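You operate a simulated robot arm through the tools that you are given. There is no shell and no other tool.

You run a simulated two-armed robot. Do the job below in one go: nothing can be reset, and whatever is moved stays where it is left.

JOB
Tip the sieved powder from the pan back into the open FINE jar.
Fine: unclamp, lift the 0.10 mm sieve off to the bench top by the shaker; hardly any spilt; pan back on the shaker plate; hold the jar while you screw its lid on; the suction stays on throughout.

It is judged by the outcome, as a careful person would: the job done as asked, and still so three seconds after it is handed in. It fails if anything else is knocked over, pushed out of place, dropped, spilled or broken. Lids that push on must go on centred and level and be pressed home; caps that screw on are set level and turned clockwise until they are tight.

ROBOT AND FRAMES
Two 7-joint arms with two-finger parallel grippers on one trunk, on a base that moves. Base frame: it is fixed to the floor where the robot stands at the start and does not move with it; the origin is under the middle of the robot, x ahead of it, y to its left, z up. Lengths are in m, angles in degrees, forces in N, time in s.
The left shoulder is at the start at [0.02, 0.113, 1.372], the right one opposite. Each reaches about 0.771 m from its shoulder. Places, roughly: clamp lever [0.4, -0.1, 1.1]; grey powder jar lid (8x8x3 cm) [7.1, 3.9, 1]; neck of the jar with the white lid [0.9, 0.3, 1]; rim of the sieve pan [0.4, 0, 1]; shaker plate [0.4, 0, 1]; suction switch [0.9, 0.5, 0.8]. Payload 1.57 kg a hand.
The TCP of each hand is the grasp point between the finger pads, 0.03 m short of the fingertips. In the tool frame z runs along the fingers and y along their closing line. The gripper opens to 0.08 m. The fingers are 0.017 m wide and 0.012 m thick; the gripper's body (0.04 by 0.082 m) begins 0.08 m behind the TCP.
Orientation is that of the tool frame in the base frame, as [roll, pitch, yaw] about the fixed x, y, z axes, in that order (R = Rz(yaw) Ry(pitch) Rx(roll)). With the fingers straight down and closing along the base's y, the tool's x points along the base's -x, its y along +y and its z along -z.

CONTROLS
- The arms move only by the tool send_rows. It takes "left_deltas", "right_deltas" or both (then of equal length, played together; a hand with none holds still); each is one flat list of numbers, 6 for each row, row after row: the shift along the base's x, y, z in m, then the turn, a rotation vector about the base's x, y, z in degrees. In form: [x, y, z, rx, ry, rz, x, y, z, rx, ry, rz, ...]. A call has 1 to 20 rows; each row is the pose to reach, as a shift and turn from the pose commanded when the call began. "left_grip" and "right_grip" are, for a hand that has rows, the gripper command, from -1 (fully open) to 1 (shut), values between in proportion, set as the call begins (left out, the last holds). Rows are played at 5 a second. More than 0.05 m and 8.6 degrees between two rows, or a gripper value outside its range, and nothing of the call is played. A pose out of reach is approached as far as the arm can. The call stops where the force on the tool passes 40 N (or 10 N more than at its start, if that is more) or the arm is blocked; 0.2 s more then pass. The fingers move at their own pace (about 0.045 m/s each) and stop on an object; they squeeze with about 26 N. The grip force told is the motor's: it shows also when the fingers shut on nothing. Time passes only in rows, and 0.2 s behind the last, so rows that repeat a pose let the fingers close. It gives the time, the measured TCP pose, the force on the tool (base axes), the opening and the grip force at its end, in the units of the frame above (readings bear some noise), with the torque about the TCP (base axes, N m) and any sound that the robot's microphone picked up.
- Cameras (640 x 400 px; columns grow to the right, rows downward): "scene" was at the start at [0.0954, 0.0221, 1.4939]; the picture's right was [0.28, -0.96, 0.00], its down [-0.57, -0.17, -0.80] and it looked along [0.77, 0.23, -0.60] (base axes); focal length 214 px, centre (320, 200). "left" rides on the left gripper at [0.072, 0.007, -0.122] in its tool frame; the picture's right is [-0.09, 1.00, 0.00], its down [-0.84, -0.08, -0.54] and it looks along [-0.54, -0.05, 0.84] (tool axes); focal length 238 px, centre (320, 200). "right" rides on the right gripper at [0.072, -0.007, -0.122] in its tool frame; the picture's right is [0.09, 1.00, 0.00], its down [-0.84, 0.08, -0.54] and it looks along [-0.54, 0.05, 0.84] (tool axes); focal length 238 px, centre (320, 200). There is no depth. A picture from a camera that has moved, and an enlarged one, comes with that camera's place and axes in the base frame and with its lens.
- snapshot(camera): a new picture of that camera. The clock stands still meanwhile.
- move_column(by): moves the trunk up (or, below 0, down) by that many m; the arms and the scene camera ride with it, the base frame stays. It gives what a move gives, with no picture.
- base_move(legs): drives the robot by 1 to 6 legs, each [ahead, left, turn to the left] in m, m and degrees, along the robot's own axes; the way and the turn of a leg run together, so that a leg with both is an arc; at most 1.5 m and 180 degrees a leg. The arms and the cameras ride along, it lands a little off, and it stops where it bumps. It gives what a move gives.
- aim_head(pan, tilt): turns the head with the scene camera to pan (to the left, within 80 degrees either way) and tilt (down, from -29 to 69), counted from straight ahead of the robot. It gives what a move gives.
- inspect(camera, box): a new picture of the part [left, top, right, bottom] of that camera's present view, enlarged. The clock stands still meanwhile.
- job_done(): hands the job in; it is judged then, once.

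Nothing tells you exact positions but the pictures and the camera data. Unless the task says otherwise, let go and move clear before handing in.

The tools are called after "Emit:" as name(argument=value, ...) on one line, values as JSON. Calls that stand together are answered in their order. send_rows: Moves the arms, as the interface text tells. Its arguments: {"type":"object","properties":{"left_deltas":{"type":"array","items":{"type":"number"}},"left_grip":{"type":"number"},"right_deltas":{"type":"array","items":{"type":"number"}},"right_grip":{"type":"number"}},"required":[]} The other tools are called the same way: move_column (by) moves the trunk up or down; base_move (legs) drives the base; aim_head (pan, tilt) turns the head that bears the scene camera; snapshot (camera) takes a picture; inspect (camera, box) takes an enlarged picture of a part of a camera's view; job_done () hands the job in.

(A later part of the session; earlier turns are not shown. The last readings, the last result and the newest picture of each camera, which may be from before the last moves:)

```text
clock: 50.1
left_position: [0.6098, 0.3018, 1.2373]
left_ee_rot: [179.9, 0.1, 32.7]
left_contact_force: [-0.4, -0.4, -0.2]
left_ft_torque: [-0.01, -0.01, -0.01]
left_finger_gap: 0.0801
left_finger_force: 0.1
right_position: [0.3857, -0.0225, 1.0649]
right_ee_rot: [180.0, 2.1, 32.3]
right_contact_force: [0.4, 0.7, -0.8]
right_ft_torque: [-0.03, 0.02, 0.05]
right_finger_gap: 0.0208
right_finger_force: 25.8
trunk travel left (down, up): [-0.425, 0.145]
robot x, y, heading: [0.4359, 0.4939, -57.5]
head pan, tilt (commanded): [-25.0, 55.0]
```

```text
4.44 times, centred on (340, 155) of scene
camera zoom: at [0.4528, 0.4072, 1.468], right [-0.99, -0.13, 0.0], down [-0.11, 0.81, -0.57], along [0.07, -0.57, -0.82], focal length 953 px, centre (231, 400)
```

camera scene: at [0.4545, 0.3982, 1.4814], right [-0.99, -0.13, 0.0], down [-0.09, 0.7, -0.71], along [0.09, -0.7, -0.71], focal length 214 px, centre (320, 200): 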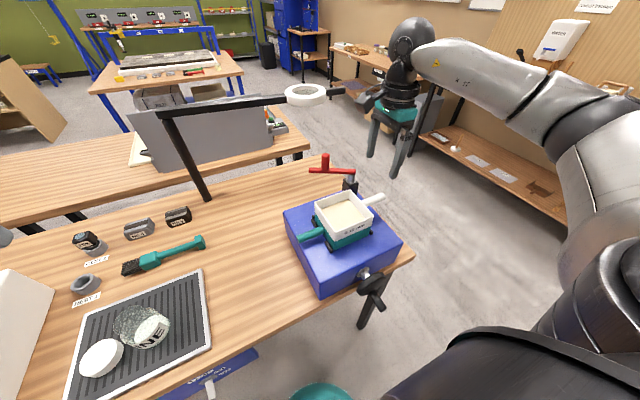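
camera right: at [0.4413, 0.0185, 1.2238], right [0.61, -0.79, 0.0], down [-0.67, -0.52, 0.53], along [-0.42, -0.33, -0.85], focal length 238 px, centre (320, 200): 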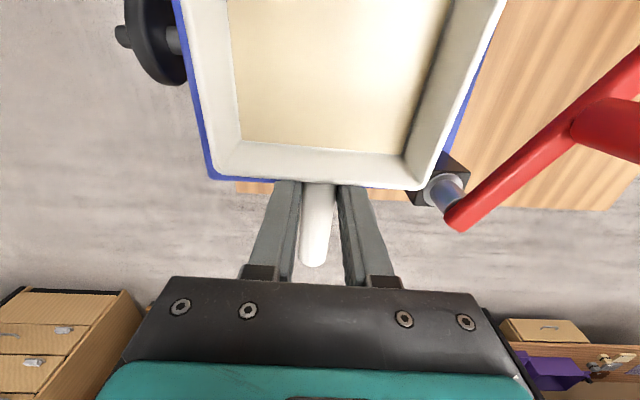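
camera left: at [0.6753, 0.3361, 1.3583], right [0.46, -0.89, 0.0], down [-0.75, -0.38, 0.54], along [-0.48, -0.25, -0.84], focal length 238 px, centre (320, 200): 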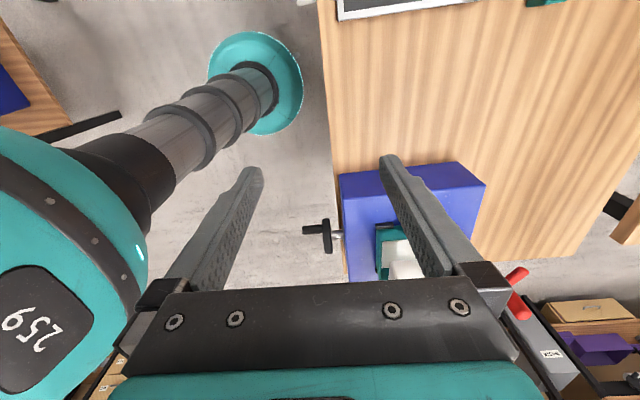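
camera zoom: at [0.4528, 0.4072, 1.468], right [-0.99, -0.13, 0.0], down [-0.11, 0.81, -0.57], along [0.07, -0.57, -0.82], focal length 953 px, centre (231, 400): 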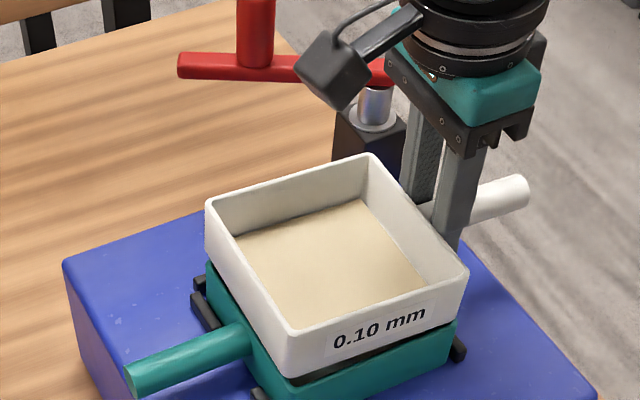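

Emit:
send_rows(right_deltas=[0, 0, -0.0015, 0, 0, 0, 0, 0, -0.003, 0, 0, 0, 0, 0, -0.0045, 0, 0, 0])

Emit:
inspect(camera="scene", box=[290, 110, 390, 200])

```text
clock: 50.9
left_position: [0.6102, 0.3046, 1.2364]
left_ee_rot: [179.8, 0.2, 32.7]
left_contact_force: [0.7, 0.2, -0.1]
left_ft_torque: [0.01, -0.03, 0.01]
left_finger_gap: 0.08
left_finger_force: 0.1
right_position: [0.3877, -0.0235, 1.0615]
right_ee_rot: [179.5, 2.2, 32.3]
right_contact_force: [-0.5, 0.4, 18.9]
right_ft_torque: [0.26, -0.07, 0.04]
right_finger_gap: 0.0209
right_finger_force: 25.8
trunk travel left (down, up): [-0.425, 0.145]
robot x, y, heading: [0.4366, 0.4945, -57.5]
head pan, tilt (commanded): [-25.0, 55.0]
```

```text
4.44 times, centred on (340, 155) of scene
camera zoom: at [0.4528, 0.4091, 1.4683], right [-0.99, -0.13, 0.0], down [-0.11, 0.81, -0.57], along [0.07, -0.57, -0.82], focal length 953 px, centre (231, 400)
```

zoom: 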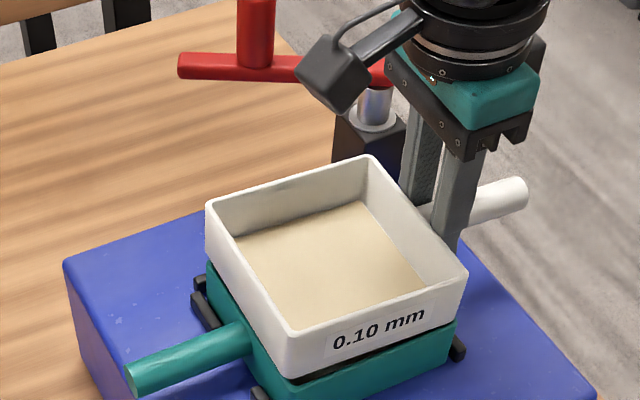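

Emit:
send_rows(right_deltas=[0, 0, 0.004, 0, 0, 0, 0.0021, 0.0013, 0.004, 0, 0, 0, 0.0021, 0.0013, 0.001, 0, 0, 0, 0.0021, 0.0013, 0, 0, 0, 0])

Emit:
inspect(camera="left", box=[300, 200, 460, 300])

```text
clock: 51.9
left_position: [0.6096, 0.3056, 1.2375]
left_ee_rot: [179.7, 0.2, 32.7]
left_contact_force: [-1.0, -0.6, -0.8]
left_ft_torque: [0.01, -0.01, -0.03]
left_finger_gap: 0.0801
left_finger_force: 0.0
right_position: [0.386, -0.0208, 1.0635]
right_ee_rot: [179.6, 2.3, 32.4]
right_contact_force: [-4.5, 2.9, 27.2]
right_ft_torque: [0.3, 0.03, 0.02]
right_finger_gap: 0.0209
right_finger_force: 26.0
trunk travel left (down, up): [-0.425, 0.145]
robot x, y, heading: [0.4353, 0.4919, -57.6]
head pan, tilt (commanded): [-25.0, 55.0]
```

```text
4.00 times, centred on (380, 250) of left
camera zoom: at [0.6747, 0.3386, 1.3592], right [0.46, -0.89, 0.01], down [-0.75, -0.38, 0.54], along [-0.48, -0.25, -0.84], focal length 953 px, centre (80, 0)
```

zoom: 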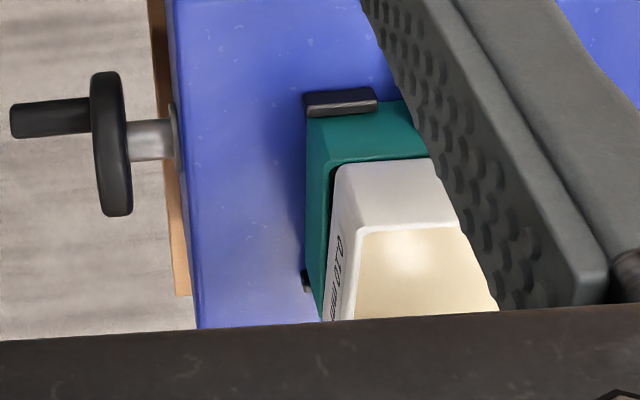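

Emit:
send_rows(right_deltas=[0, 0, 0.003, 0, 0, 0, 0, 0, 0.004, 0, 0, 0])

Emit:
send_rows(left_deltas=[0.01, -0.017, 0, 0, 0, 0, 0.02, -0.034, 0, 0, 0, 0, 0.032, -0.05, 0.0, 0, 0, 0, 0.032, -0.05, 0.0, 0, 0, 0])

Emit:
snapshot(camera="left")

```text
clock: 52.5
left_position: [0.611, 0.3033, 1.2367]
left_ee_rot: [179.8, 0.0, 32.6]
left_contact_force: [-0.6, 0.8, 0.4]
left_ft_torque: [-0.01, 0.0, 0.02]
left_finger_gap: 0.0801
left_finger_force: 0.1
right_position: [0.3882, -0.0205, 1.0629]
right_ee_rot: [-179.9, 2.2, 32.4]
right_contact_force: [-3.0, -0.2, 6.5]
right_ft_torque: [-0.09, -0.01, -0.01]
right_finger_gap: 0.0211
right_finger_force: 25.4
trunk travel left (down, up): [-0.425, 0.145]
robot x, y, heading: [0.4365, 0.4889, -57.5]
head pan, tilt (commanded): [-25.0, 55.0]
```

```text
clock: 53.5
left_position: [0.61, 0.3015, 1.2372]
left_ee_rot: [179.8, 0.1, 32.7]
left_contact_force: [-0.1, -0.5, -0.3]
left_ft_torque: [-0.03, 0.02, -0.02]
left_finger_gap: 0.0799
left_finger_force: 0.0
left hand out of reach, approached as far as the arm can: row 1, 2, 3, 4
right_position: [0.3889, -0.0217, 1.0646]
right_ee_rot: [179.8, 2.1, 32.5]
right_contact_force: [1.0, -1.1, -0.8]
right_ft_torque: [0.01, 0.03, 0.0]
right_finger_gap: 0.0206
right_finger_force: 26.5
trunk travel left (down, up): [-0.425, 0.145]
robot x, y, heading: [0.4376, 0.4931, -57.4]
head pan, tilt (commanded): [-25.0, 55.0]
```

```text
taken
camera left: at [0.6754, 0.3361, 1.3585], right [0.46, -0.89, 0.0], down [-0.75, -0.39, 0.54], along [-0.48, -0.25, -0.84], focal length 238 px, centre (320, 200)
```

left: 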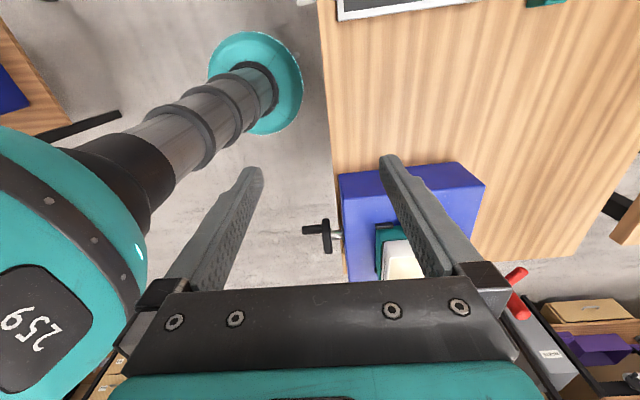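

The sieve now sits in my grip with its bottom about level with my fingertips, so it can go straight to the bench. First I'll move the left hand back out of the way and lift the sieve clear of the pan.

Emit:
send_rows(left_deltas=[0.01, 0.006, 0.01, 0, 0, 7.5, 0.02, 0.012, 0.02, 0, 0, 15, 0.03, 0.018, 0.03, 0, 0, 22.5, 0.04, 0.024, 0.04, 0, 0, 30, 0.05, 0.03, 0.05, 0, 0, 37.5, 0.06, 0.036, 0.06, 0, 0, 45, 0.07, 0.042, 0.07, 0, 0, 52.5, 0.08, 0.048, 0.08, 0, 0, 60, 0.09, 0.054, 0.09, 0, 0, 67.5, 0.1, 0.06, 0.1, 0, 0, 75, 0.11, 0.066, 0.11, 0, 0, 82.5, 0.12, 0.072, 0.12, 0, 0, 90, 0.12, 0.072, 0.12, 0, 0, 90], right_deltas=[0, 0, 0.006, 0, 0, 0, 0, 0, 0.012, 0, 0, 0, 0, 0, 0.018, 0, 0, 0, 0, 0, 0.024, 0, 0, 0, 0, 0, 0.03, 0, 0, 0, 0, 0, 0.036, 0, 0, 0, 0, 0, 0.042, 0, 0, 0, 0, 0, 0.048, 0, 0, 0, 0, 0, 0.054, 0, 0, 0, 0, 0, 0.06, 0, 0, 0, 0, 0, 0.064, 0, 0, 0, 0, 0, 0.068, 0, 0, 0, 0, 0, 0.068, 0, 0, 0])

Emit:
snapshot(camera="scene")

Emit:
snapshot(camera="right")

```text
clock: 56.3
left_position: [0.7276, 0.3732, 1.3593]
left_ee_rot: [179.9, 0.1, 122.6]
left_contact_force: [-0.3, 0.9, -0.3]
left_ft_torque: [-0.03, -0.01, -0.03]
left_finger_gap: 0.0799
left_finger_force: 0.1
right_position: [0.388, -0.0198, 1.1329]
right_ee_rot: [179.9, 2.2, 32.5]
right_contact_force: [-0.1, -0.3, -0.7]
right_ft_torque: [0.0, 0.02, 0.04]
right_finger_gap: 0.021
right_finger_force: 25.9
trunk travel left (down, up): [-0.425, 0.145]
robot x, y, heading: [0.4383, 0.4883, -57.3]
head pan, tilt (commanded): [-25.0, 55.0]
```

```text
taken
camera scene: at [0.4526, 0.4073, 1.468], right [-0.99, -0.13, 0.0], down [-0.11, 0.81, -0.57], along [0.07, -0.57, -0.82], focal length 214 px, centre (320, 200)
```

scene: 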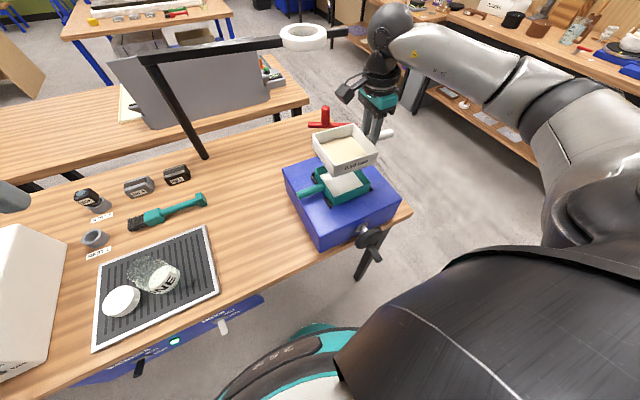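

```text
taken
camera right: at [0.4506, 0.0253, 1.2508], right [0.61, -0.79, 0.0], down [-0.65, -0.5, 0.57], along [-0.46, -0.35, -0.82], focal length 238 px, centre (320, 200)
```

right: 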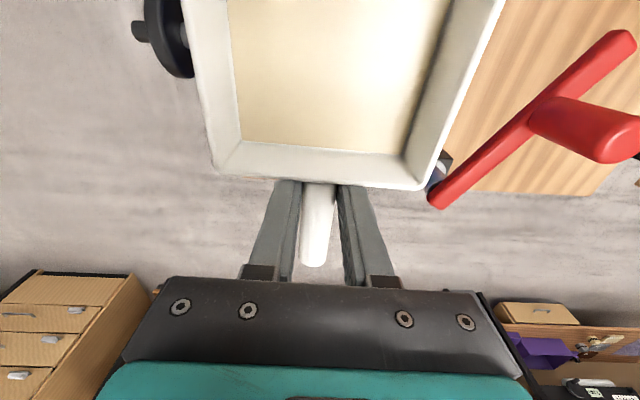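

Emit:
send_rows(right_deltas=[0.0258, 0.0125, 0, 0, 0, 0, 0.0516, 0.025, 0, 0, 0, 0, 0.0774, 0.0375, 0, 0, 0, 0, 0.1032, 0.05, 0, 0, 0, 0, 0.129, 0.0625, 0, 0, 0, 0, 0.1548, 0.075, 0, 0, 0, 0, 0.1806, 0.0875, 0, 0, 0, 0, 0.2064, 0.1, 0, 0, 0, 0, 0.2322, 0.1125, 0, 0, 0, 0, 0.258, 0.125, 0, 0, 0, 0, 0.258, 0.125, 0, 0, 0, 0])

Emit:
snapshot(camera="scene")

Emit:
snapshot(camera="right")

```text
clock: 58.7
left_position: [0.7278, 0.3741, 1.3614]
left_ee_rot: [180.0, 0.2, 122.5]
left_contact_force: [-0.4, 0.7, 0.1]
left_ft_torque: [0.02, -0.02, 0.0]
left_finger_gap: 0.0801
left_finger_force: 0.0
right_position: [0.6451, 0.1039, 1.1328]
right_ee_rot: [179.9, 2.2, 32.4]
right_contact_force: [-0.5, 0.3, -1.7]
right_ft_torque: [-0.06, 0.07, 0.02]
right_finger_gap: 0.021
right_finger_force: 26.4
trunk travel left (down, up): [-0.425, 0.145]
robot x, y, heading: [0.4369, 0.4898, -57.6]
head pan, tilt (commanded): [-25.0, 55.0]
```

```text
taken
camera scene: at [0.4521, 0.4072, 1.468], right [-0.99, -0.13, 0.0], down [-0.11, 0.81, -0.57], along [0.07, -0.57, -0.82], focal length 214 px, centre (320, 200)
```

scene: 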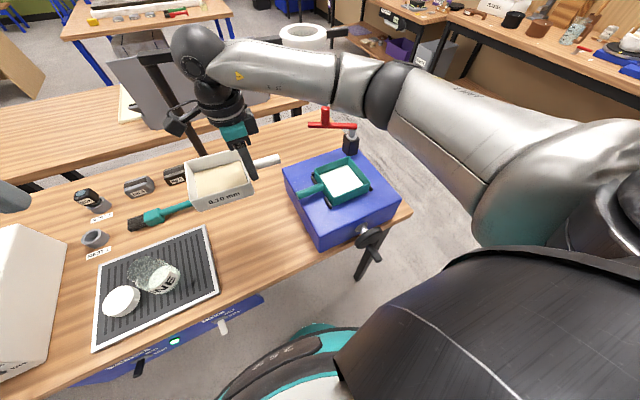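

```text
taken
camera right: at [0.7063, 0.149, 1.25], right [0.61, -0.79, 0.0], down [-0.65, -0.5, 0.57], along [-0.46, -0.35, -0.82], focal length 238 px, centre (320, 200)
```

right: 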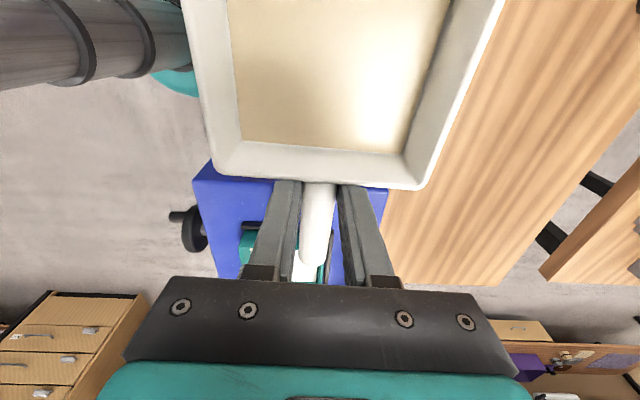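

Emit:
send_rows(right_deltas=[0, 0, -0.03, 0, 0, 0, 0, 0, -0.06, 0, 0, 0, 0, 0, -0.09, 0, 0, 0, 0, 0, -0.12, 0, 0, 0, 0, 0, -0.145, 0, 0, 0, 0, 0, -0.165, 0, 0, 0, 0, 0, -0.178, 0, 0, 0, 0, 0, -0.178, 0, 0, 0])

Emit:
inspect(camera="scene", box=[170, 130, 330, 270])

Emit:
snapshot(camera="left")

```text
clock: 60.5
left_position: [0.7278, 0.3747, 1.3591]
left_ee_rot: [180.0, 0.2, 122.4]
left_contact_force: [0.1, -0.1, 0.5]
left_ft_torque: [0.0, 0.02, -0.01]
left_finger_gap: 0.08
left_finger_force: 0.0
right_position: [0.646, 0.1044, 0.9527]
right_ee_rot: [180.0, 2.3, 32.3]
right_contact_force: [-0.3, 0.5, -0.9]
right_ft_torque: [-0.02, 0.08, -0.04]
right_finger_gap: 0.0208
right_finger_force: 25.9
trunk travel left (down, up): [-0.425, 0.145]
robot x, y, heading: [0.4379, 0.4941, -57.9]
head pan, tilt (commanded): [-25.0, 55.0]
```

```text
2.86 times, centred on (250, 200) of scene
camera zoom: at [0.4526, 0.4075, 1.468], right [-0.99, -0.13, 0.0], down [-0.11, 0.81, -0.57], along [0.07, -0.57, -0.82], focal length 613 px, centre (520, 200)
```

zoom: 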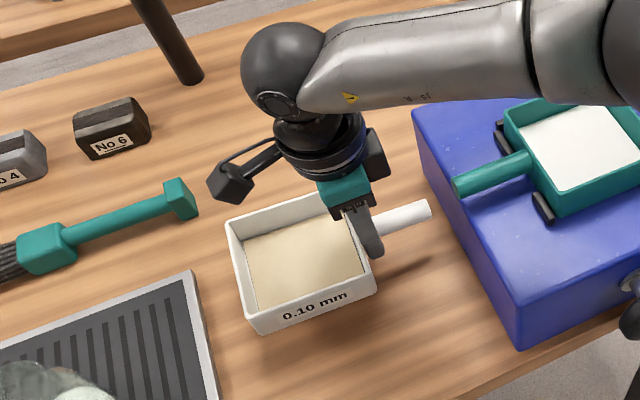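

```text
taken
camera left: at [0.6962, 0.4387, 1.4818], right [0.89, 0.46, 0.0], down [0.38, -0.75, 0.54], along [0.25, -0.48, -0.84], focal length 238 px, centre (320, 200)
```

left: 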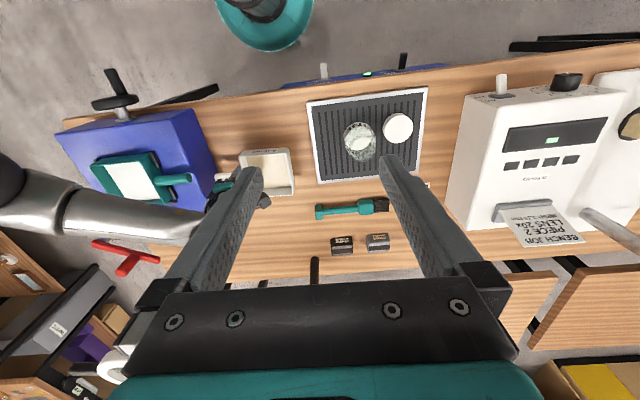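

Emit:
send_rows(right_deltas=[0, 0, -0.004, 0, 0, 0, 0, 0, -0.008, 0, 0, 0, 0, 0, -0.012, 0, 0, 0, 0, 0, -0.015, 0, 0, 0, 0, 0, -0.015, 0, 0, 0])

Emit:
inspect(camera="scene", box=[200, 150, 320, 260])

```text
clock: 61.7
left_position: [0.729, 0.3739, 1.359]
left_ee_rot: [-179.9, 0.1, 122.5]
left_contact_force: [0.7, 0.1, 0.4]
left_ft_torque: [0.01, 0.02, -0.02]
left_finger_gap: 0.0802
left_finger_force: 0.1
right_position: [0.6455, 0.1052, 0.9391]
right_ee_rot: [180.0, 2.2, 32.5]
right_contact_force: [-1.0, 0.3, -0.4]
right_ft_torque: [-0.04, 0.05, -0.03]
right_finger_gap: 0.0208
right_finger_force: 26.0
trunk travel left (down, up): [-0.425, 0.145]
robot x, y, heading: [0.4341, 0.4893, -57.6]
head pan, tilt (commanded): [-25.0, 55.0]
```

```text
3.64 times, centred on (260, 205) of scene
camera zoom: at [0.4527, 0.4075, 1.468], right [-0.99, -0.13, 0.0], down [-0.11, 0.81, -0.57], along [0.07, -0.57, -0.82], focal length 780 px, centre (538, 182)
```

zoom: 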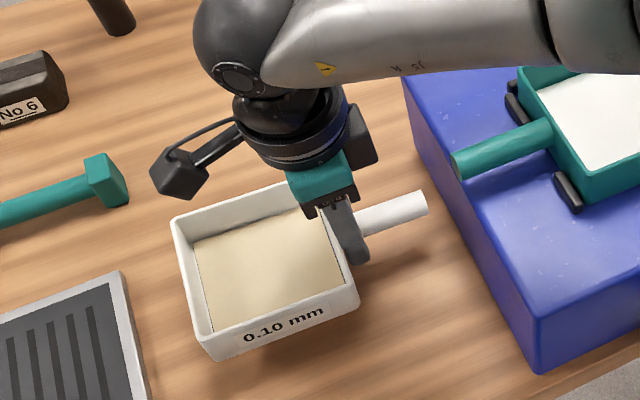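

Emit:
send_rows(right_deltas=[0, 0, -0.002, 0, 0, 0, 0, 0, -0.004, 0, 0, 0, 0, 0, -0.005, 0, 0, 0])

```text
clock: 62.5
left_position: [0.728, 0.3748, 1.3594]
left_ee_rot: [-179.9, 0.2, 122.4]
left_contact_force: [-0.7, 0.3, -0.5]
left_ft_torque: [-0.01, 0.0, 0.02]
left_finger_gap: 0.0801
left_finger_force: 0.0
right_position: [0.6455, 0.1041, 0.9339]
right_ee_rot: [179.9, 2.2, 32.4]
right_contact_force: [-0.7, -0.5, -1.4]
right_ft_torque: [-0.02, 0.04, 0.02]
right_finger_gap: 0.0208
right_finger_force: 26.2
trunk travel left (down, up): [-0.425, 0.145]
robot x, y, heading: [0.4347, 0.4873, -57.6]
head pan, tilt (commanded): [-25.0, 55.0]
```

Emit:
send_rows(right_deltas=[0, 0, -0.002, 0, 0, 0, 0, 0, -0.003, 0, 0, 0, 0, 0, -0.004, 0, 0, 0])

Emit:
inspect(camera="scene", box=[200, 150, 320, 260])

```text
clock: 63.3
left_position: [0.7287, 0.3743, 1.3594]
left_ee_rot: [-180.0, 0.1, 122.6]
left_contact_force: [-0.7, -0.3, 0.0]
left_ft_torque: [0.01, -0.03, -0.02]
left_finger_gap: 0.0802
left_finger_force: 0.1
right_position: [0.6448, 0.105, 0.9305]
right_ee_rot: [179.8, 2.3, 32.4]
right_contact_force: [0.2, 0.6, -0.8]
right_ft_torque: [0.0, 0.05, -0.01]
right_finger_gap: 0.0209
right_finger_force: 26.1
trunk travel left (down, up): [-0.425, 0.145]
robot x, y, heading: [0.4367, 0.491, -57.5]
head pan, tilt (commanded): [-25.0, 55.0]
```

```text
3.64 times, centred on (260, 205) of scene
camera zoom: at [0.4528, 0.4075, 1.468], right [-0.99, -0.13, 0.0], down [-0.11, 0.81, -0.57], along [0.07, -0.57, -0.82], focal length 780 px, centre (538, 182)
```

zoom: 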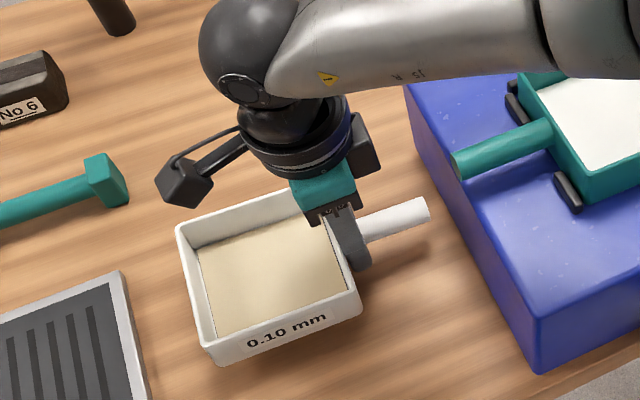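

Emit:
send_rows(right_deltas=[0, 0, -0.0015, 0, 0, 0, 0, 0, -0.003, 0, 0, 0, 0, 0, -0.003, 0, 0, 0])

```text
clock: 64.1
left_position: [0.7284, 0.375, 1.3609]
left_ee_rot: [179.9, 0.1, 122.5]
left_contact_force: [0.2, 0.3, 0.9]
left_ft_torque: [0.04, 0.04, -0.02]
left_finger_gap: 0.0801
left_finger_force: 0.1
right_position: [0.6446, 0.1033, 0.9265]
right_ee_rot: [179.9, 2.1, 32.3]
right_contact_force: [0.5, 0.3, -1.0]
right_ft_torque: [-0.02, 0.04, -0.05]
right_finger_gap: 0.0207
right_finger_force: 26.2
trunk travel left (down, up): [-0.425, 0.145]
robot x, y, heading: [0.4341, 0.4865, -57.5]
head pan, tilt (commanded): [-25.0, 55.0]
```

Emit:
send_rows(right_deltas=[0, 0, -0.0015, 0, 0, 0, 0, 0, -0.003, 0, 0, 0, 0, 0, -0.004, 0, 0, 0])

Emit:
inspect(camera="scene", box=[200, 150, 320, 260])

```text
clock: 64.9
left_position: [0.729, 0.3748, 1.3592]
left_ee_rot: [-180.0, 0.1, 122.4]
left_contact_force: [-0.5, -0.2, -0.1]
left_ft_torque: [-0.02, 0.0, -0.01]
left_finger_gap: 0.0799
left_finger_force: 0.1
right_position: [0.6467, 0.1043, 0.9245]
right_ee_rot: [179.9, 2.1, 32.3]
right_contact_force: [-1.0, 0.0, -0.7]
right_ft_torque: [-0.02, 0.04, -0.01]
right_finger_gap: 0.0207
right_finger_force: 26.0
trunk travel left (down, up): [-0.425, 0.145]
robot x, y, heading: [0.434, 0.4902, -57.6]
head pan, tilt (commanded): [-25.0, 55.0]
```

```text
3.64 times, centred on (260, 205) of scene
camera zoom: at [0.4527, 0.4075, 1.468], right [-0.99, -0.13, 0.0], down [-0.11, 0.81, -0.57], along [0.07, -0.57, -0.82], focal length 780 px, centre (538, 182)
```

zoom: 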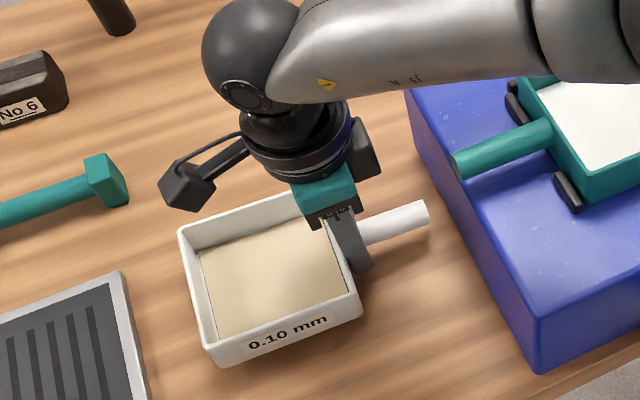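

Emit:
send_rows(right_deltas=[0, 0, -0.0015, 0, 0, 0, 0, 0, -0.003, 0, 0, 0, 0, 0, -0.0045, 0, 0, 0, 0, 0, -0.006, 0, 0, 0])

```text
clock: 65.9
left_position: [0.728, 0.3741, 1.3602]
left_ee_rot: [-180.0, 0.1, 122.6]
left_contact_force: [0.2, 0.5, -0.9]
left_ft_torque: [0.0, 0.0, 0.02]
left_finger_gap: 0.08
left_finger_force: 0.0
right_position: [0.6463, 0.1057, 0.9163]
right_ee_rot: [179.8, 2.2, 32.3]
right_contact_force: [-0.3, 0.2, 0.3]
right_ft_torque: [-0.01, 0.01, -0.01]
right_finger_gap: 0.0209
right_finger_force: 26.2
trunk travel left (down, up): [-0.425, 0.145]
robot x, y, heading: [0.4325, 0.4929, -57.5]
head pan, tilt (commanded): [-25.0, 55.0]
```

Emit:
send_rows(right_deltas=[0, 0, -0.001, 0, 0, 0, 0, 0, -0.002, 0, 0, 0])

Emit:
inspect(camera="scene", box=[200, 150, 320, 260])

Emit:
snapshot(camera="right")

```text
clock: 66.5
left_position: [0.7282, 0.3745, 1.3599]
left_ee_rot: [180.0, 0.3, 122.5]
left_contact_force: [0.1, 0.6, -0.1]
left_ft_torque: [-0.04, -0.02, -0.01]
left_finger_gap: 0.0802
left_finger_force: 0.0
right_position: [0.6457, 0.103, 0.9152]
right_ee_rot: [179.9, 2.2, 32.4]
right_contact_force: [-0.9, 0.0, -1.4]
right_ft_torque: [0.0, 0.05, -0.03]
right_finger_gap: 0.0209
right_finger_force: 25.8
trunk travel left (down, up): [-0.425, 0.145]
robot x, y, heading: [0.4359, 0.4878, -57.6]
head pan, tilt (commanded): [-25.0, 55.0]
```

```text
3.64 times, centred on (260, 205) of scene
camera zoom: at [0.4527, 0.4075, 1.468], right [-0.99, -0.13, 0.0], down [-0.11, 0.81, -0.57], along [0.07, -0.57, -0.82], focal length 780 px, centre (538, 182)
```

zoom: 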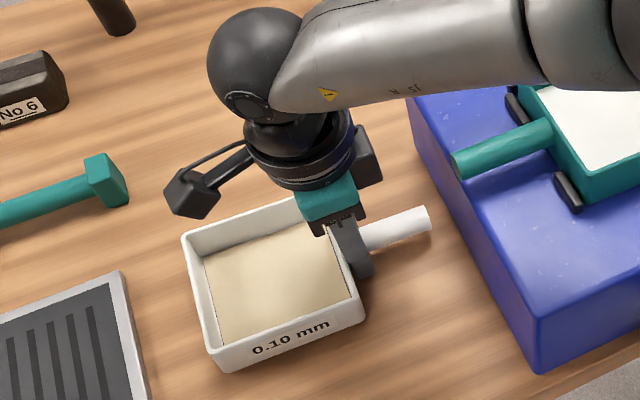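

```text
taken
camera right: at [0.7082, 0.1492, 1.0333], right [0.61, -0.79, 0.0], down [-0.65, -0.5, 0.57], along [-0.46, -0.35, -0.82], focal length 238 px, centre (320, 200)
```

right: 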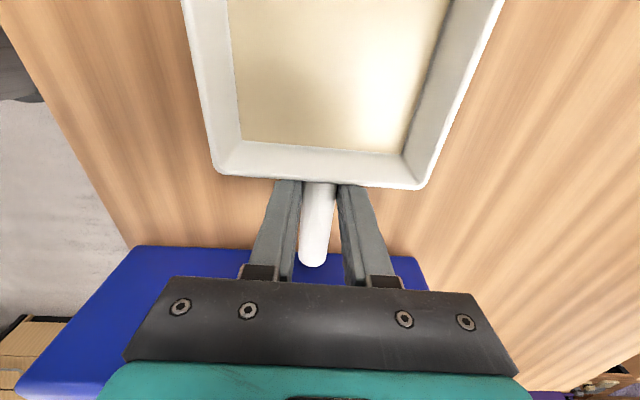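

Emit:
send_rows(right_deltas=[0, 0, -0.0015, 0, 0, 0, 0, 0, -0.003, 0, 0, 0, 0, 0, -0.0045, 0, 0, 0])

```text
clock: 67.3
left_position: [0.7298, 0.376, 1.3609]
left_ee_rot: [-179.9, 0.0, 122.5]
left_contact_force: [0.2, -0.6, 0.0]
left_ft_torque: [-0.04, 0.01, 0.03]
left_finger_gap: 0.08
left_finger_force: 0.2
right_position: [0.6462, 0.1042, 0.9131]
right_ee_rot: [179.8, 2.1, 32.4]
right_contact_force: [-1.3, 0.5, 12.2]
right_ft_torque: [0.07, -0.01, -0.01]
right_finger_gap: 0.0208
right_finger_force: 25.9
trunk travel left (down, up): [-0.425, 0.145]
robot x, y, heading: [0.4369, 0.4884, -57.6]
head pan, tilt (commanded): [-25.0, 55.0]
```

Light contact with the bench at about 12 N. I'll ease the pressure and open the fingers.

Emit:
send_rows(right_deltas=[0, 0, 0.001, 0, 0, 0, 0, 0, 0.002, 0, 0, 0])

Emit:
send_rows(right_deltas=[0, 0, 0, 0, 0, 0, 0, 0, 0, 0, 0, 0, 0, 0, 0, 0, 0, 0], right_grip=0)

Emit:
inspect(camera="scene", box=[200, 150, 320, 260])

Emit:
snapshot(camera="right")

```text
clock: 67.9
left_position: [0.729, 0.3739, 1.36]
left_ee_rot: [180.0, 0.1, 122.5]
left_contact_force: [-0.2, 0.5, -0.4]
left_ft_torque: [-0.01, -0.01, 0.0]
left_finger_gap: 0.08
left_finger_force: 0.1
right_position: [0.6465, 0.1046, 0.9131]
right_ee_rot: [179.7, 2.2, 32.4]
right_contact_force: [-0.2, 0.0, 10.6]
right_ft_torque: [0.01, -0.07, 0.02]
right_finger_gap: 0.0211
right_finger_force: 26.2
trunk travel left (down, up): [-0.425, 0.145]
robot x, y, heading: [0.4353, 0.4901, -57.5]
head pan, tilt (commanded): [-25.0, 55.0]
```

```text
clock: 68.7
left_position: [0.728, 0.375, 1.3599]
left_ee_rot: [-179.9, 0.1, 122.5]
left_contact_force: [-0.3, 0.5, 0.0]
left_ft_torque: [0.01, -0.01, 0.03]
left_finger_gap: 0.0799
left_finger_force: 0.0
right_position: [0.6465, 0.1024, 0.9134]
right_ee_rot: [179.8, 2.3, 32.4]
right_contact_force: [2.5, -2.8, 9.7]
right_ft_torque: [0.13, 0.01, -0.02]
right_finger_gap: 0.0358
right_finger_force: 0.0
trunk travel left (down, up): [-0.425, 0.145]
robot x, y, heading: [0.4346, 0.4906, -57.5]
head pan, tilt (commanded): [-25.0, 55.0]
```

```text
3.64 times, centred on (260, 205) of scene
camera zoom: at [0.4527, 0.4078, 1.4681], right [-0.99, -0.13, 0.0], down [-0.11, 0.81, -0.57], along [0.07, -0.57, -0.82], focal length 780 px, centre (538, 182)
```

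zoom: 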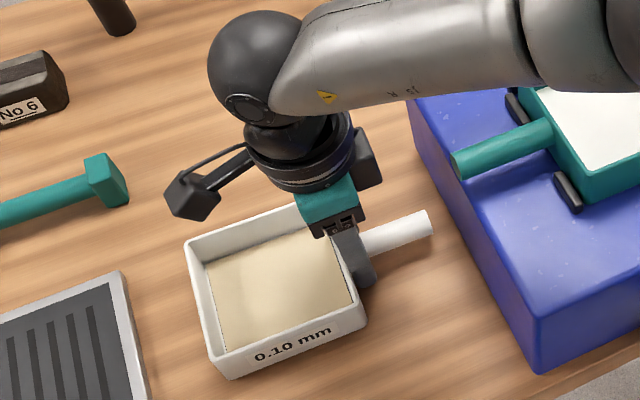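

```text
taken
camera right: at [0.7091, 0.1493, 1.0306], right [0.61, -0.79, 0.0], down [-0.65, -0.5, 0.57], along [-0.45, -0.35, -0.82], focal length 238 px, centre (320, 200)
```

right: 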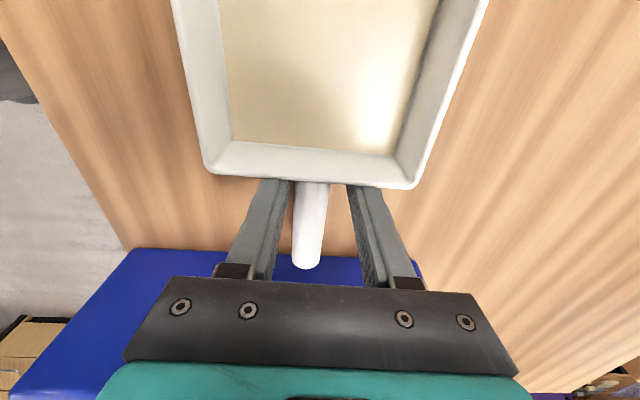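

Emit:
send_rows(right_deltas=[0, 0, 0.01, 0, 0, 0, 0, 0, 0.025, 0, 0, 0, 0, 0, 0.05, 0, 0, 0, 0, 0, 0.09, 0, 0, 0, 0, 0, 0.13, 1.61, -2.53, 0, 0, 0, 0.17, 1.61, -2.53, 0, 0, 0, 0.2, 1.61, -2.53, 0])

Emit:
snapshot(camera="scene")

Emit:
inspect(camera="right", box=[160, 0, 480, 200])

```text
clock: 70.3
left_position: [0.7278, 0.3748, 1.3604]
left_ee_rot: [180.0, 0.1, 122.5]
left_contact_force: [-0.3, 0.1, -0.4]
left_ft_torque: [0.0, 0.02, -0.04]
left_finger_gap: 0.0797
left_finger_force: 0.1
right_position: [0.6461, 0.103, 1.1127]
right_ee_rot: [179.9, -0.8, 32.4]
right_contact_force: [0.8, 0.3, 0.7]
right_ft_torque: [0.02, 0.0, 0.03]
right_finger_gap: 0.04
right_finger_force: 0.1
trunk travel left (down, up): [-0.425, 0.145]
robot x, y, heading: [0.4335, 0.4914, -57.4]
head pan, tilt (commanded): [-25.0, 55.0]
```

```text
taken
camera scene: at [0.4525, 0.4076, 1.468], right [-0.99, -0.13, 0.0], down [-0.11, 0.81, -0.57], along [0.07, -0.57, -0.82], focal length 214 px, centre (320, 200)
```

scene: 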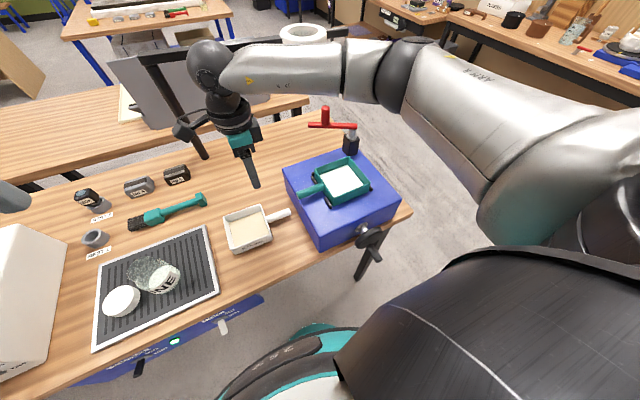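

```text
2.00 times, centred on (320, 100) of right
camera zoom: at [0.7027, 0.1457, 1.2353], right [0.61, -0.79, 0.0], down [-0.67, -0.52, 0.53], along [-0.42, -0.33, -0.85], focal length 477 px, centre (320, 400)
```

zoom: 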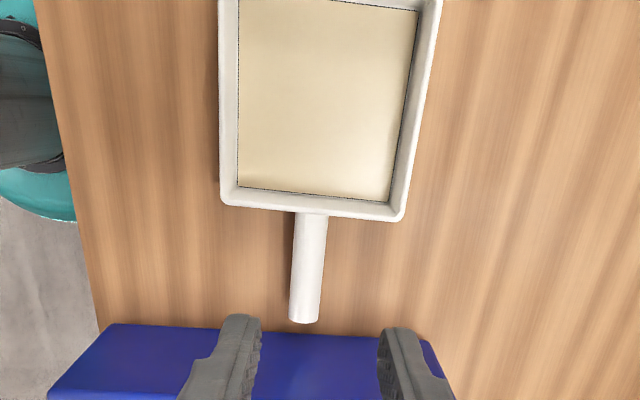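

The sieve is level on the bench beside the shaker with its residue inside. I'll park the right hand off to the right and inspect the pan.

Emit:
send_rows(right_deltas=[0, 0, 0.03, 0, 0, 0, 0, 0, 0.06, 0, 0, 0, -0.03, -0.0067, 0.09, 0, 0, 6, -0.06, -0.0135, 0.12, 0, 0, 12, -0.09, -0.02, 0.14, 0, 0, 18, -0.12, -0.027, 0.15, 0, 0, 24, -0.15, -0.0337, 0.15, 0, 0, 30, -0.18, -0.0405, 0.15, 0, 0, 36, -0.21, -0.0472, 0.15, 0, 0, 42, -0.24, -0.054, 0.15, 0, 0, 48, -0.27, -0.0607, 0.15, 0, 0, 54, -0.3, -0.0674, 0.15, 0, 0, 60, -0.33, -0.0742, 0.15, 0, 0, 66, -0.36, -0.081, 0.15, 0, 0, 72, -0.38, -0.086, 0.15, 0, 0, 78, -0.404, -0.0908, 0.15, 0, 0, 84, -0.404, -0.0908, 0.15, 0, 0, 90, -0.404, -0.0908, 0.15, 0, 0, 90], right_grip=-1)

Emit:
snapshot(camera="scene")

Emit:
inspect(camera="scene", box=[260, 120, 420, 260])

Emit:
inspect(camera="left", box=[50, 90, 250, 250])

```text
clock: 74.1
left_position: [0.7289, 0.3744, 1.3594]
left_ee_rot: [-180.0, 0.1, 122.4]
left_contact_force: [-0.1, 0.5, 0.3]
left_ft_torque: [0.03, -0.01, -0.04]
left_finger_gap: 0.08
left_finger_force: 0.1
right_position: [0.2413, 0.0133, 1.2617]
right_ee_rot: [-180.0, -0.9, 122.5]
right_contact_force: [0.3, -0.3, 0.6]
right_ft_torque: [-0.01, 0.02, 0.01]
right_finger_gap: 0.0802
right_finger_force: 0.1
trunk travel left (down, up): [-0.425, 0.145]
robot x, y, heading: [0.4347, 0.4913, -57.4]
head pan, tilt (commanded): [-25.0, 55.0]
```

```text
taken
camera scene: at [0.4524, 0.4077, 1.4681], right [-0.99, -0.13, 0.0], down [-0.11, 0.81, -0.57], along [0.07, -0.57, -0.82], focal length 214 px, centre (320, 200)
```

scene: 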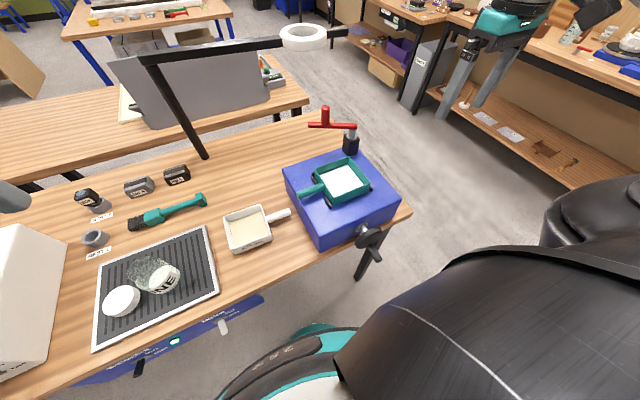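

```text
2.86 times, centred on (340, 190) of scene
camera zoom: at [0.4524, 0.4077, 1.4681], right [-0.99, -0.13, 0.0], down [-0.11, 0.81, -0.57], along [0.07, -0.57, -0.82], focal length 613 px, centre (263, 229)
```

zoom: 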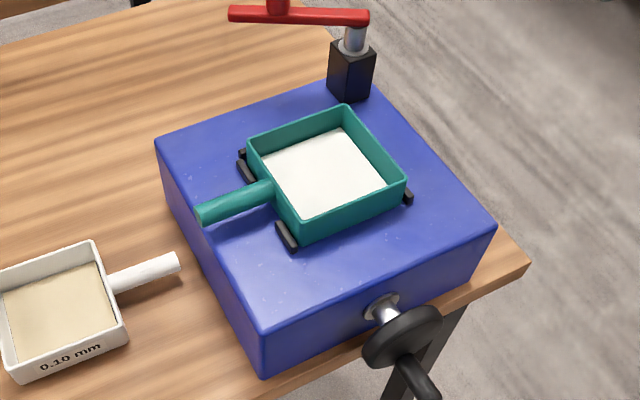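

```text
2.50 times, centred on (150, 170) of left
camera zoom: at [0.6959, 0.4388, 1.4819], right [0.89, 0.46, 0.0], down [0.38, -0.75, 0.54], along [0.25, -0.48, -0.84], focal length 596 px, centre (745, 275)
```

zoom: 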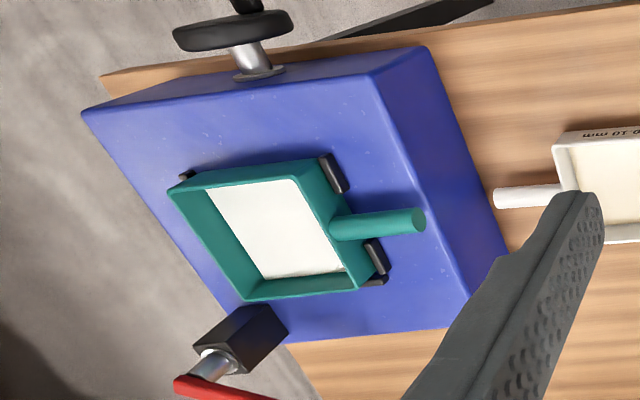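

Emit:
inspect(camera="left", box=[300, 80, 440, 190])

Emit:
aim_head(pan=30, tilt=45)

Emit:
inspect(camera="scene", box=[240, 120, 440, 300])

Emit:
snapshot(camera="scene")

```text
3.64 times, centred on (370, 135) of left
camera zoom: at [0.6959, 0.4388, 1.4819], right [0.89, 0.46, 0.0], down [0.38, -0.75, 0.54], along [0.25, -0.48, -0.84], focal length 867 px, centre (138, 436)
```

zoom: 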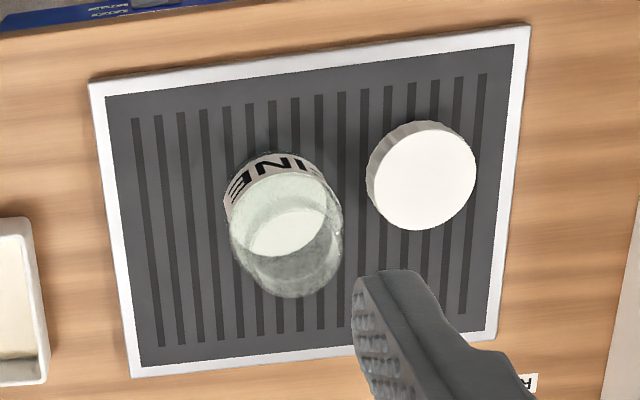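

```text
clock: 75.3
left_position: [0.7289, 0.3736, 1.3596]
left_ee_rot: [-180.0, 0.1, 122.5]
left_contact_force: [-0.2, -0.3, -1.1]
left_ft_torque: [0.01, -0.02, 0.0]
left_finger_gap: 0.08
left_finger_force: 0.1
right_position: [0.2415, 0.0132, 1.2622]
right_ee_rot: [179.9, -0.7, 122.4]
right_contact_force: [-0.3, -0.8, 0.4]
right_ft_torque: [0.02, 0.01, 0.01]
right_finger_gap: 0.0803
right_finger_force: 0.0
trunk travel left (down, up): [-0.425, 0.145]
robot x, y, heading: [0.4348, 0.4915, -57.5]
head pan, tilt (commanded): [30.0, 45.0]
```

```text
2.22 times, centred on (340, 210) of scene
camera zoom: at [0.5154, 0.4413, 1.4815], right [-0.46, -0.89, 0.0], down [-0.63, 0.33, -0.71], along [0.63, -0.33, -0.71], focal length 477 px, centre (276, 178)
```

zoom: 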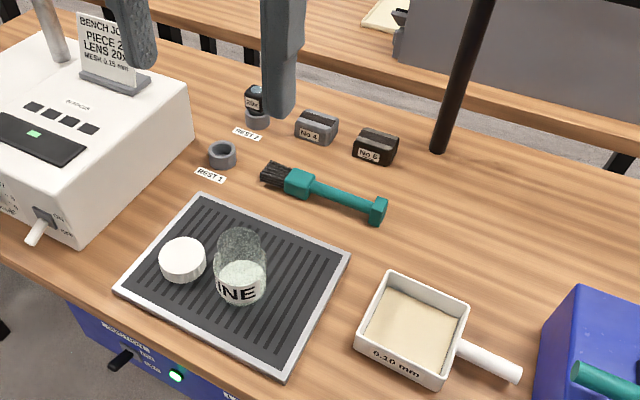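

```text
taken
camera scene: at [0.5154, 0.4413, 1.4815], right [-0.46, -0.89, 0.0], down [-0.63, 0.33, -0.71], along [0.63, -0.33, -0.71], focal length 214 px, centre (320, 200)
```

scene: 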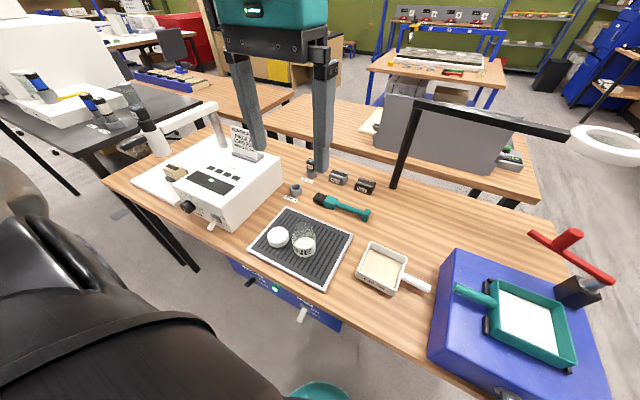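

The pan holds white powder and sits undisturbed between its lugs. I'll shift the base 13 cm left along the bench so the right arm can serve both the pan and the jar, then rehearse the pour motion empty-handed.

Emit:
base_move(legs=[[0, 0.13, 0]])

Emit:
aim_head(pan=5, tilt=50)

Emit:
snapshot(camera="scene")

```text
clock: 76.6
left_position: [0.8358, 0.443, 1.3601]
left_ee_rot: [-180.0, 0.1, 122.3]
left_contact_force: [0.3, 0.1, 0.0]
left_ft_torque: [-0.03, 0.0, -0.04]
left_finger_gap: 0.0798
left_finger_force: 0.0
right_position: [0.3484, 0.0818, 1.2625]
right_ee_rot: [179.9, -0.8, 122.2]
right_contact_force: [0.1, 0.4, 0.0]
right_ft_torque: [-0.01, 0.03, 0.0]
right_finger_gap: 0.0805
right_finger_force: 0.0
trunk travel left (down, up): [-0.425, 0.145]
robot x, y, heading: [0.5443, 0.5565, -57.5]
head pan, tilt (commanded): [30.0, 45.0]
```

```text
clock: 77.5
left_position: [0.8358, 0.442, 1.3601]
left_ee_rot: [179.9, 0.1, 122.2]
left_contact_force: [-0.2, 0.2, 0.0]
left_ft_torque: [-0.02, 0.01, -0.01]
left_finger_gap: 0.0801
left_finger_force: 0.0
right_position: [0.3477, 0.0807, 1.2615]
right_ee_rot: [180.0, -0.7, 122.1]
right_contact_force: [0.2, -0.2, 0.6]
right_ft_torque: [0.03, 0.02, 0.0]
right_finger_gap: 0.0798
right_finger_force: 0.0
trunk travel left (down, up): [-0.425, 0.145]
robot x, y, heading: [0.5407, 0.5584, -57.8]
head pan, tilt (commanded): [5.0, 50.0]
```

```text
taken
camera scene: at [0.5971, 0.4857, 1.4746], right [-0.79, -0.61, 0.0], down [-0.46, 0.61, -0.64], along [0.39, -0.51, -0.77], focal length 214 px, centre (320, 200)
```

scene: 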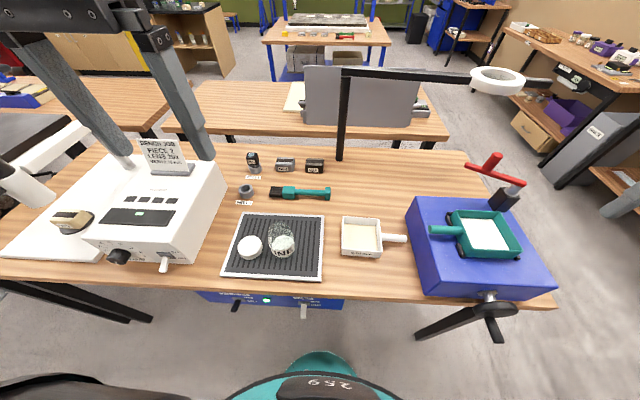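

Now I'll rehearse: left hand moves off to the left, right hand goes to the pre-pour position near the jar (empty).

Emit:
send_rows(left_deltas=[0.03, 0.024, 0, 0, 0, 0, 0.06, 0.048, 0, 0, 0, 0, 0.09, 0.072, 0, 0, 0, 0, 0.12, 0.096, 0, 0, 0, 0, 0.15, 0.12, 0, 0, 0, 0, 0.18, 0.144, 0, 0, 0, 0, 0.2122, 0.1697, 0, 0, 0, 0, 0.2122, 0.1697, 0, 0, 0, 0, 0.2122, 0.1697, 0, 0, 0, 0, 0.2122, 0.1697, 0, 0, 0, 0, 0.2122, 0.1697, 0, 0, 0, 0, 0.2122, 0.1697, 0, 0, 0, 0, 0.2122, 0.1697, 0, 0, 0, 0, 0.2122, 0.1697, 0, 0, 0, 0, 0.2122, 0.1697, 0, 0, 0, 0, 0.2122, 0.1697, 0, 0, 0, 0], right_deltas=[0.0374, 0.0222, -0.0069, 0, 0, -2.8, 0.0749, 0.0444, -0.0138, 0, 0, -5.6, 0.1123, 0.0666, -0.0207, 0, 0, -8.4, 0.1498, 0.0888, -0.0276, 0, 0, -11.2, 0.1872, 0.111, -0.0345, 0, 0, -14, 0.2246, 0.1331, -0.0414, 0, 0, -16.8, 0.2621, 0.1553, -0.0483, 0, 0, -19.6, 0.2995, 0.1775, -0.0552, 0, 0, -22.4, 0.337, 0.1997, -0.0621, 0, 0, -25.2, 0.3744, 0.2219, -0.069, 0, 0, -28, 0.4118, 0.2441, -0.0759, 0, 0, -30.8, 0.4493, 0.2663, -0.0828, 0, 0, -33.6, 0.4867, 0.2885, -0.0897, 0, 0, -36.4, 0.5242, 0.3107, -0.0966, 0, 0, -39.2, 0.5616, 0.3329, -0.1035, 0, 0, -42, 0.599, 0.355, -0.11, 0, 0, -45])

Emit:
snapshot(camera="scene")

```text
clock: 80.9
left_position: [1.0482, 0.6096, 1.3609]
left_ee_rot: [180.0, 0.0, 122.4]
left_contact_force: [-0.4, -0.2, -1.1]
left_ft_torque: [-0.02, -0.01, -0.02]
left_finger_gap: 0.08
left_finger_force: 0.1
right_position: [0.9064, 0.4124, 1.1436]
right_ee_rot: [179.8, -0.8, 77.9]
right_contact_force: [-1.4, -0.4, 1.0]
right_ft_torque: [0.0, -0.03, 0.01]
right_finger_gap: 0.08
right_finger_force: 0.1
right hand out of reach, approached as far as the arm can: row 15, 16
trunk travel left (down, up): [-0.425, 0.145]
robot x, y, heading: [0.5441, 0.555, -58.0]
head pan, tilt (commanded): [5.0, 50.0]
```

```text
taken
camera scene: at [0.5962, 0.4848, 1.4745], right [-0.8, -0.61, 0.0], down [-0.46, 0.61, -0.64], along [0.39, -0.51, -0.77], focal length 214 px, centre (320, 200)
```

scene: 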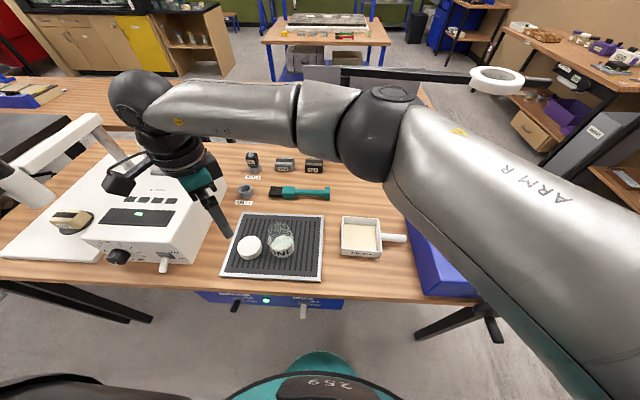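

Emit:
send_rows(right_deltas=[-0.0005, -0.0003, 0.0183, 4.28, -6.76, 0, -0.0031, -0.002, 0.0363, 8.55, -13.52, 0, -0.0079, -0.005, 0.0537, 12.83, -20.29, 0, -0.0146, -0.0092, 0.0702, 17.1, -27.05, 0, -0.0232, -0.0146, 0.0854, 21.38, -33.81, 0, -0.0335, -0.0212, 0.099, 25.65, -40.57, 0, -0.0453, -0.0286, 0.1108, 29.93, -47.34, 0, -0.0584, -0.0369, 0.1205, 34.2, -54.1, 0, -0.0725, -0.0459, 0.128, 38.48, -60.86, 0, -0.0873, -0.0552, 0.1331, 42.75, -67.62, 0, -0.1026, -0.0649, 0.1357, 47.03, -74.39, 0, -0.1181, -0.0747, 0.1358, 51.3, -81.15, 0, -0.1334, -0.0843, 0.1333, 55.58, -87.91, 0, -0.1483, -0.0937, 0.1283, 59.85, -94.67, 0, -0.1625, -0.1027, 0.121, 64.13, -101.44, 0, -0.1625, -0.1027, 0.121, 64.13, -101.44, 0])

Emit:
snapshot(camera="scene")

```text
clock: 84.3
left_position: [1.0486, 0.6102, 1.3603]
left_ee_rot: [-180.0, 0.1, 122.4]
left_contact_force: [-0.3, 0.0, 0.6]
left_ft_torque: [0.02, -0.01, 0.0]
left_finger_gap: 0.0801
left_finger_force: 0.0
right_position: [0.7476, 0.3122, 1.2678]
right_ee_rot: [49.9, -37.3, 149.7]
right_contact_force: [-0.2, 0.2, -0.4]
right_ft_torque: [-0.01, -0.02, 0.02]
right_finger_gap: 0.08
right_finger_force: 0.1
trunk travel left (down, up): [-0.425, 0.145]
robot x, y, heading: [0.5433, 0.5606, -57.9]
head pan, tilt (commanded): [5.0, 50.0]
```

```text
taken
camera scene: at [0.5968, 0.4854, 1.4746], right [-0.8, -0.61, 0.0], down [-0.46, 0.61, -0.64], along [0.39, -0.51, -0.77], focal length 214 px, centre (320, 200)
```

scene: 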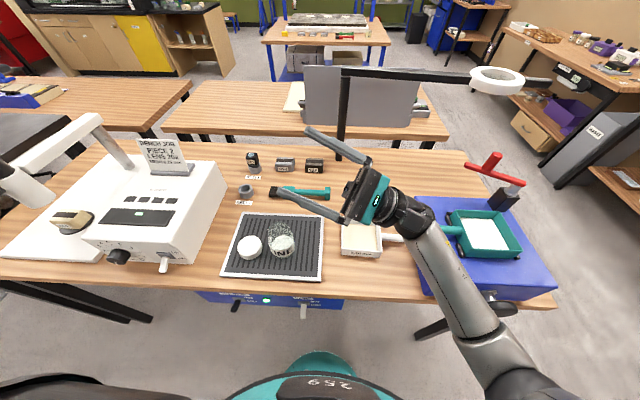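

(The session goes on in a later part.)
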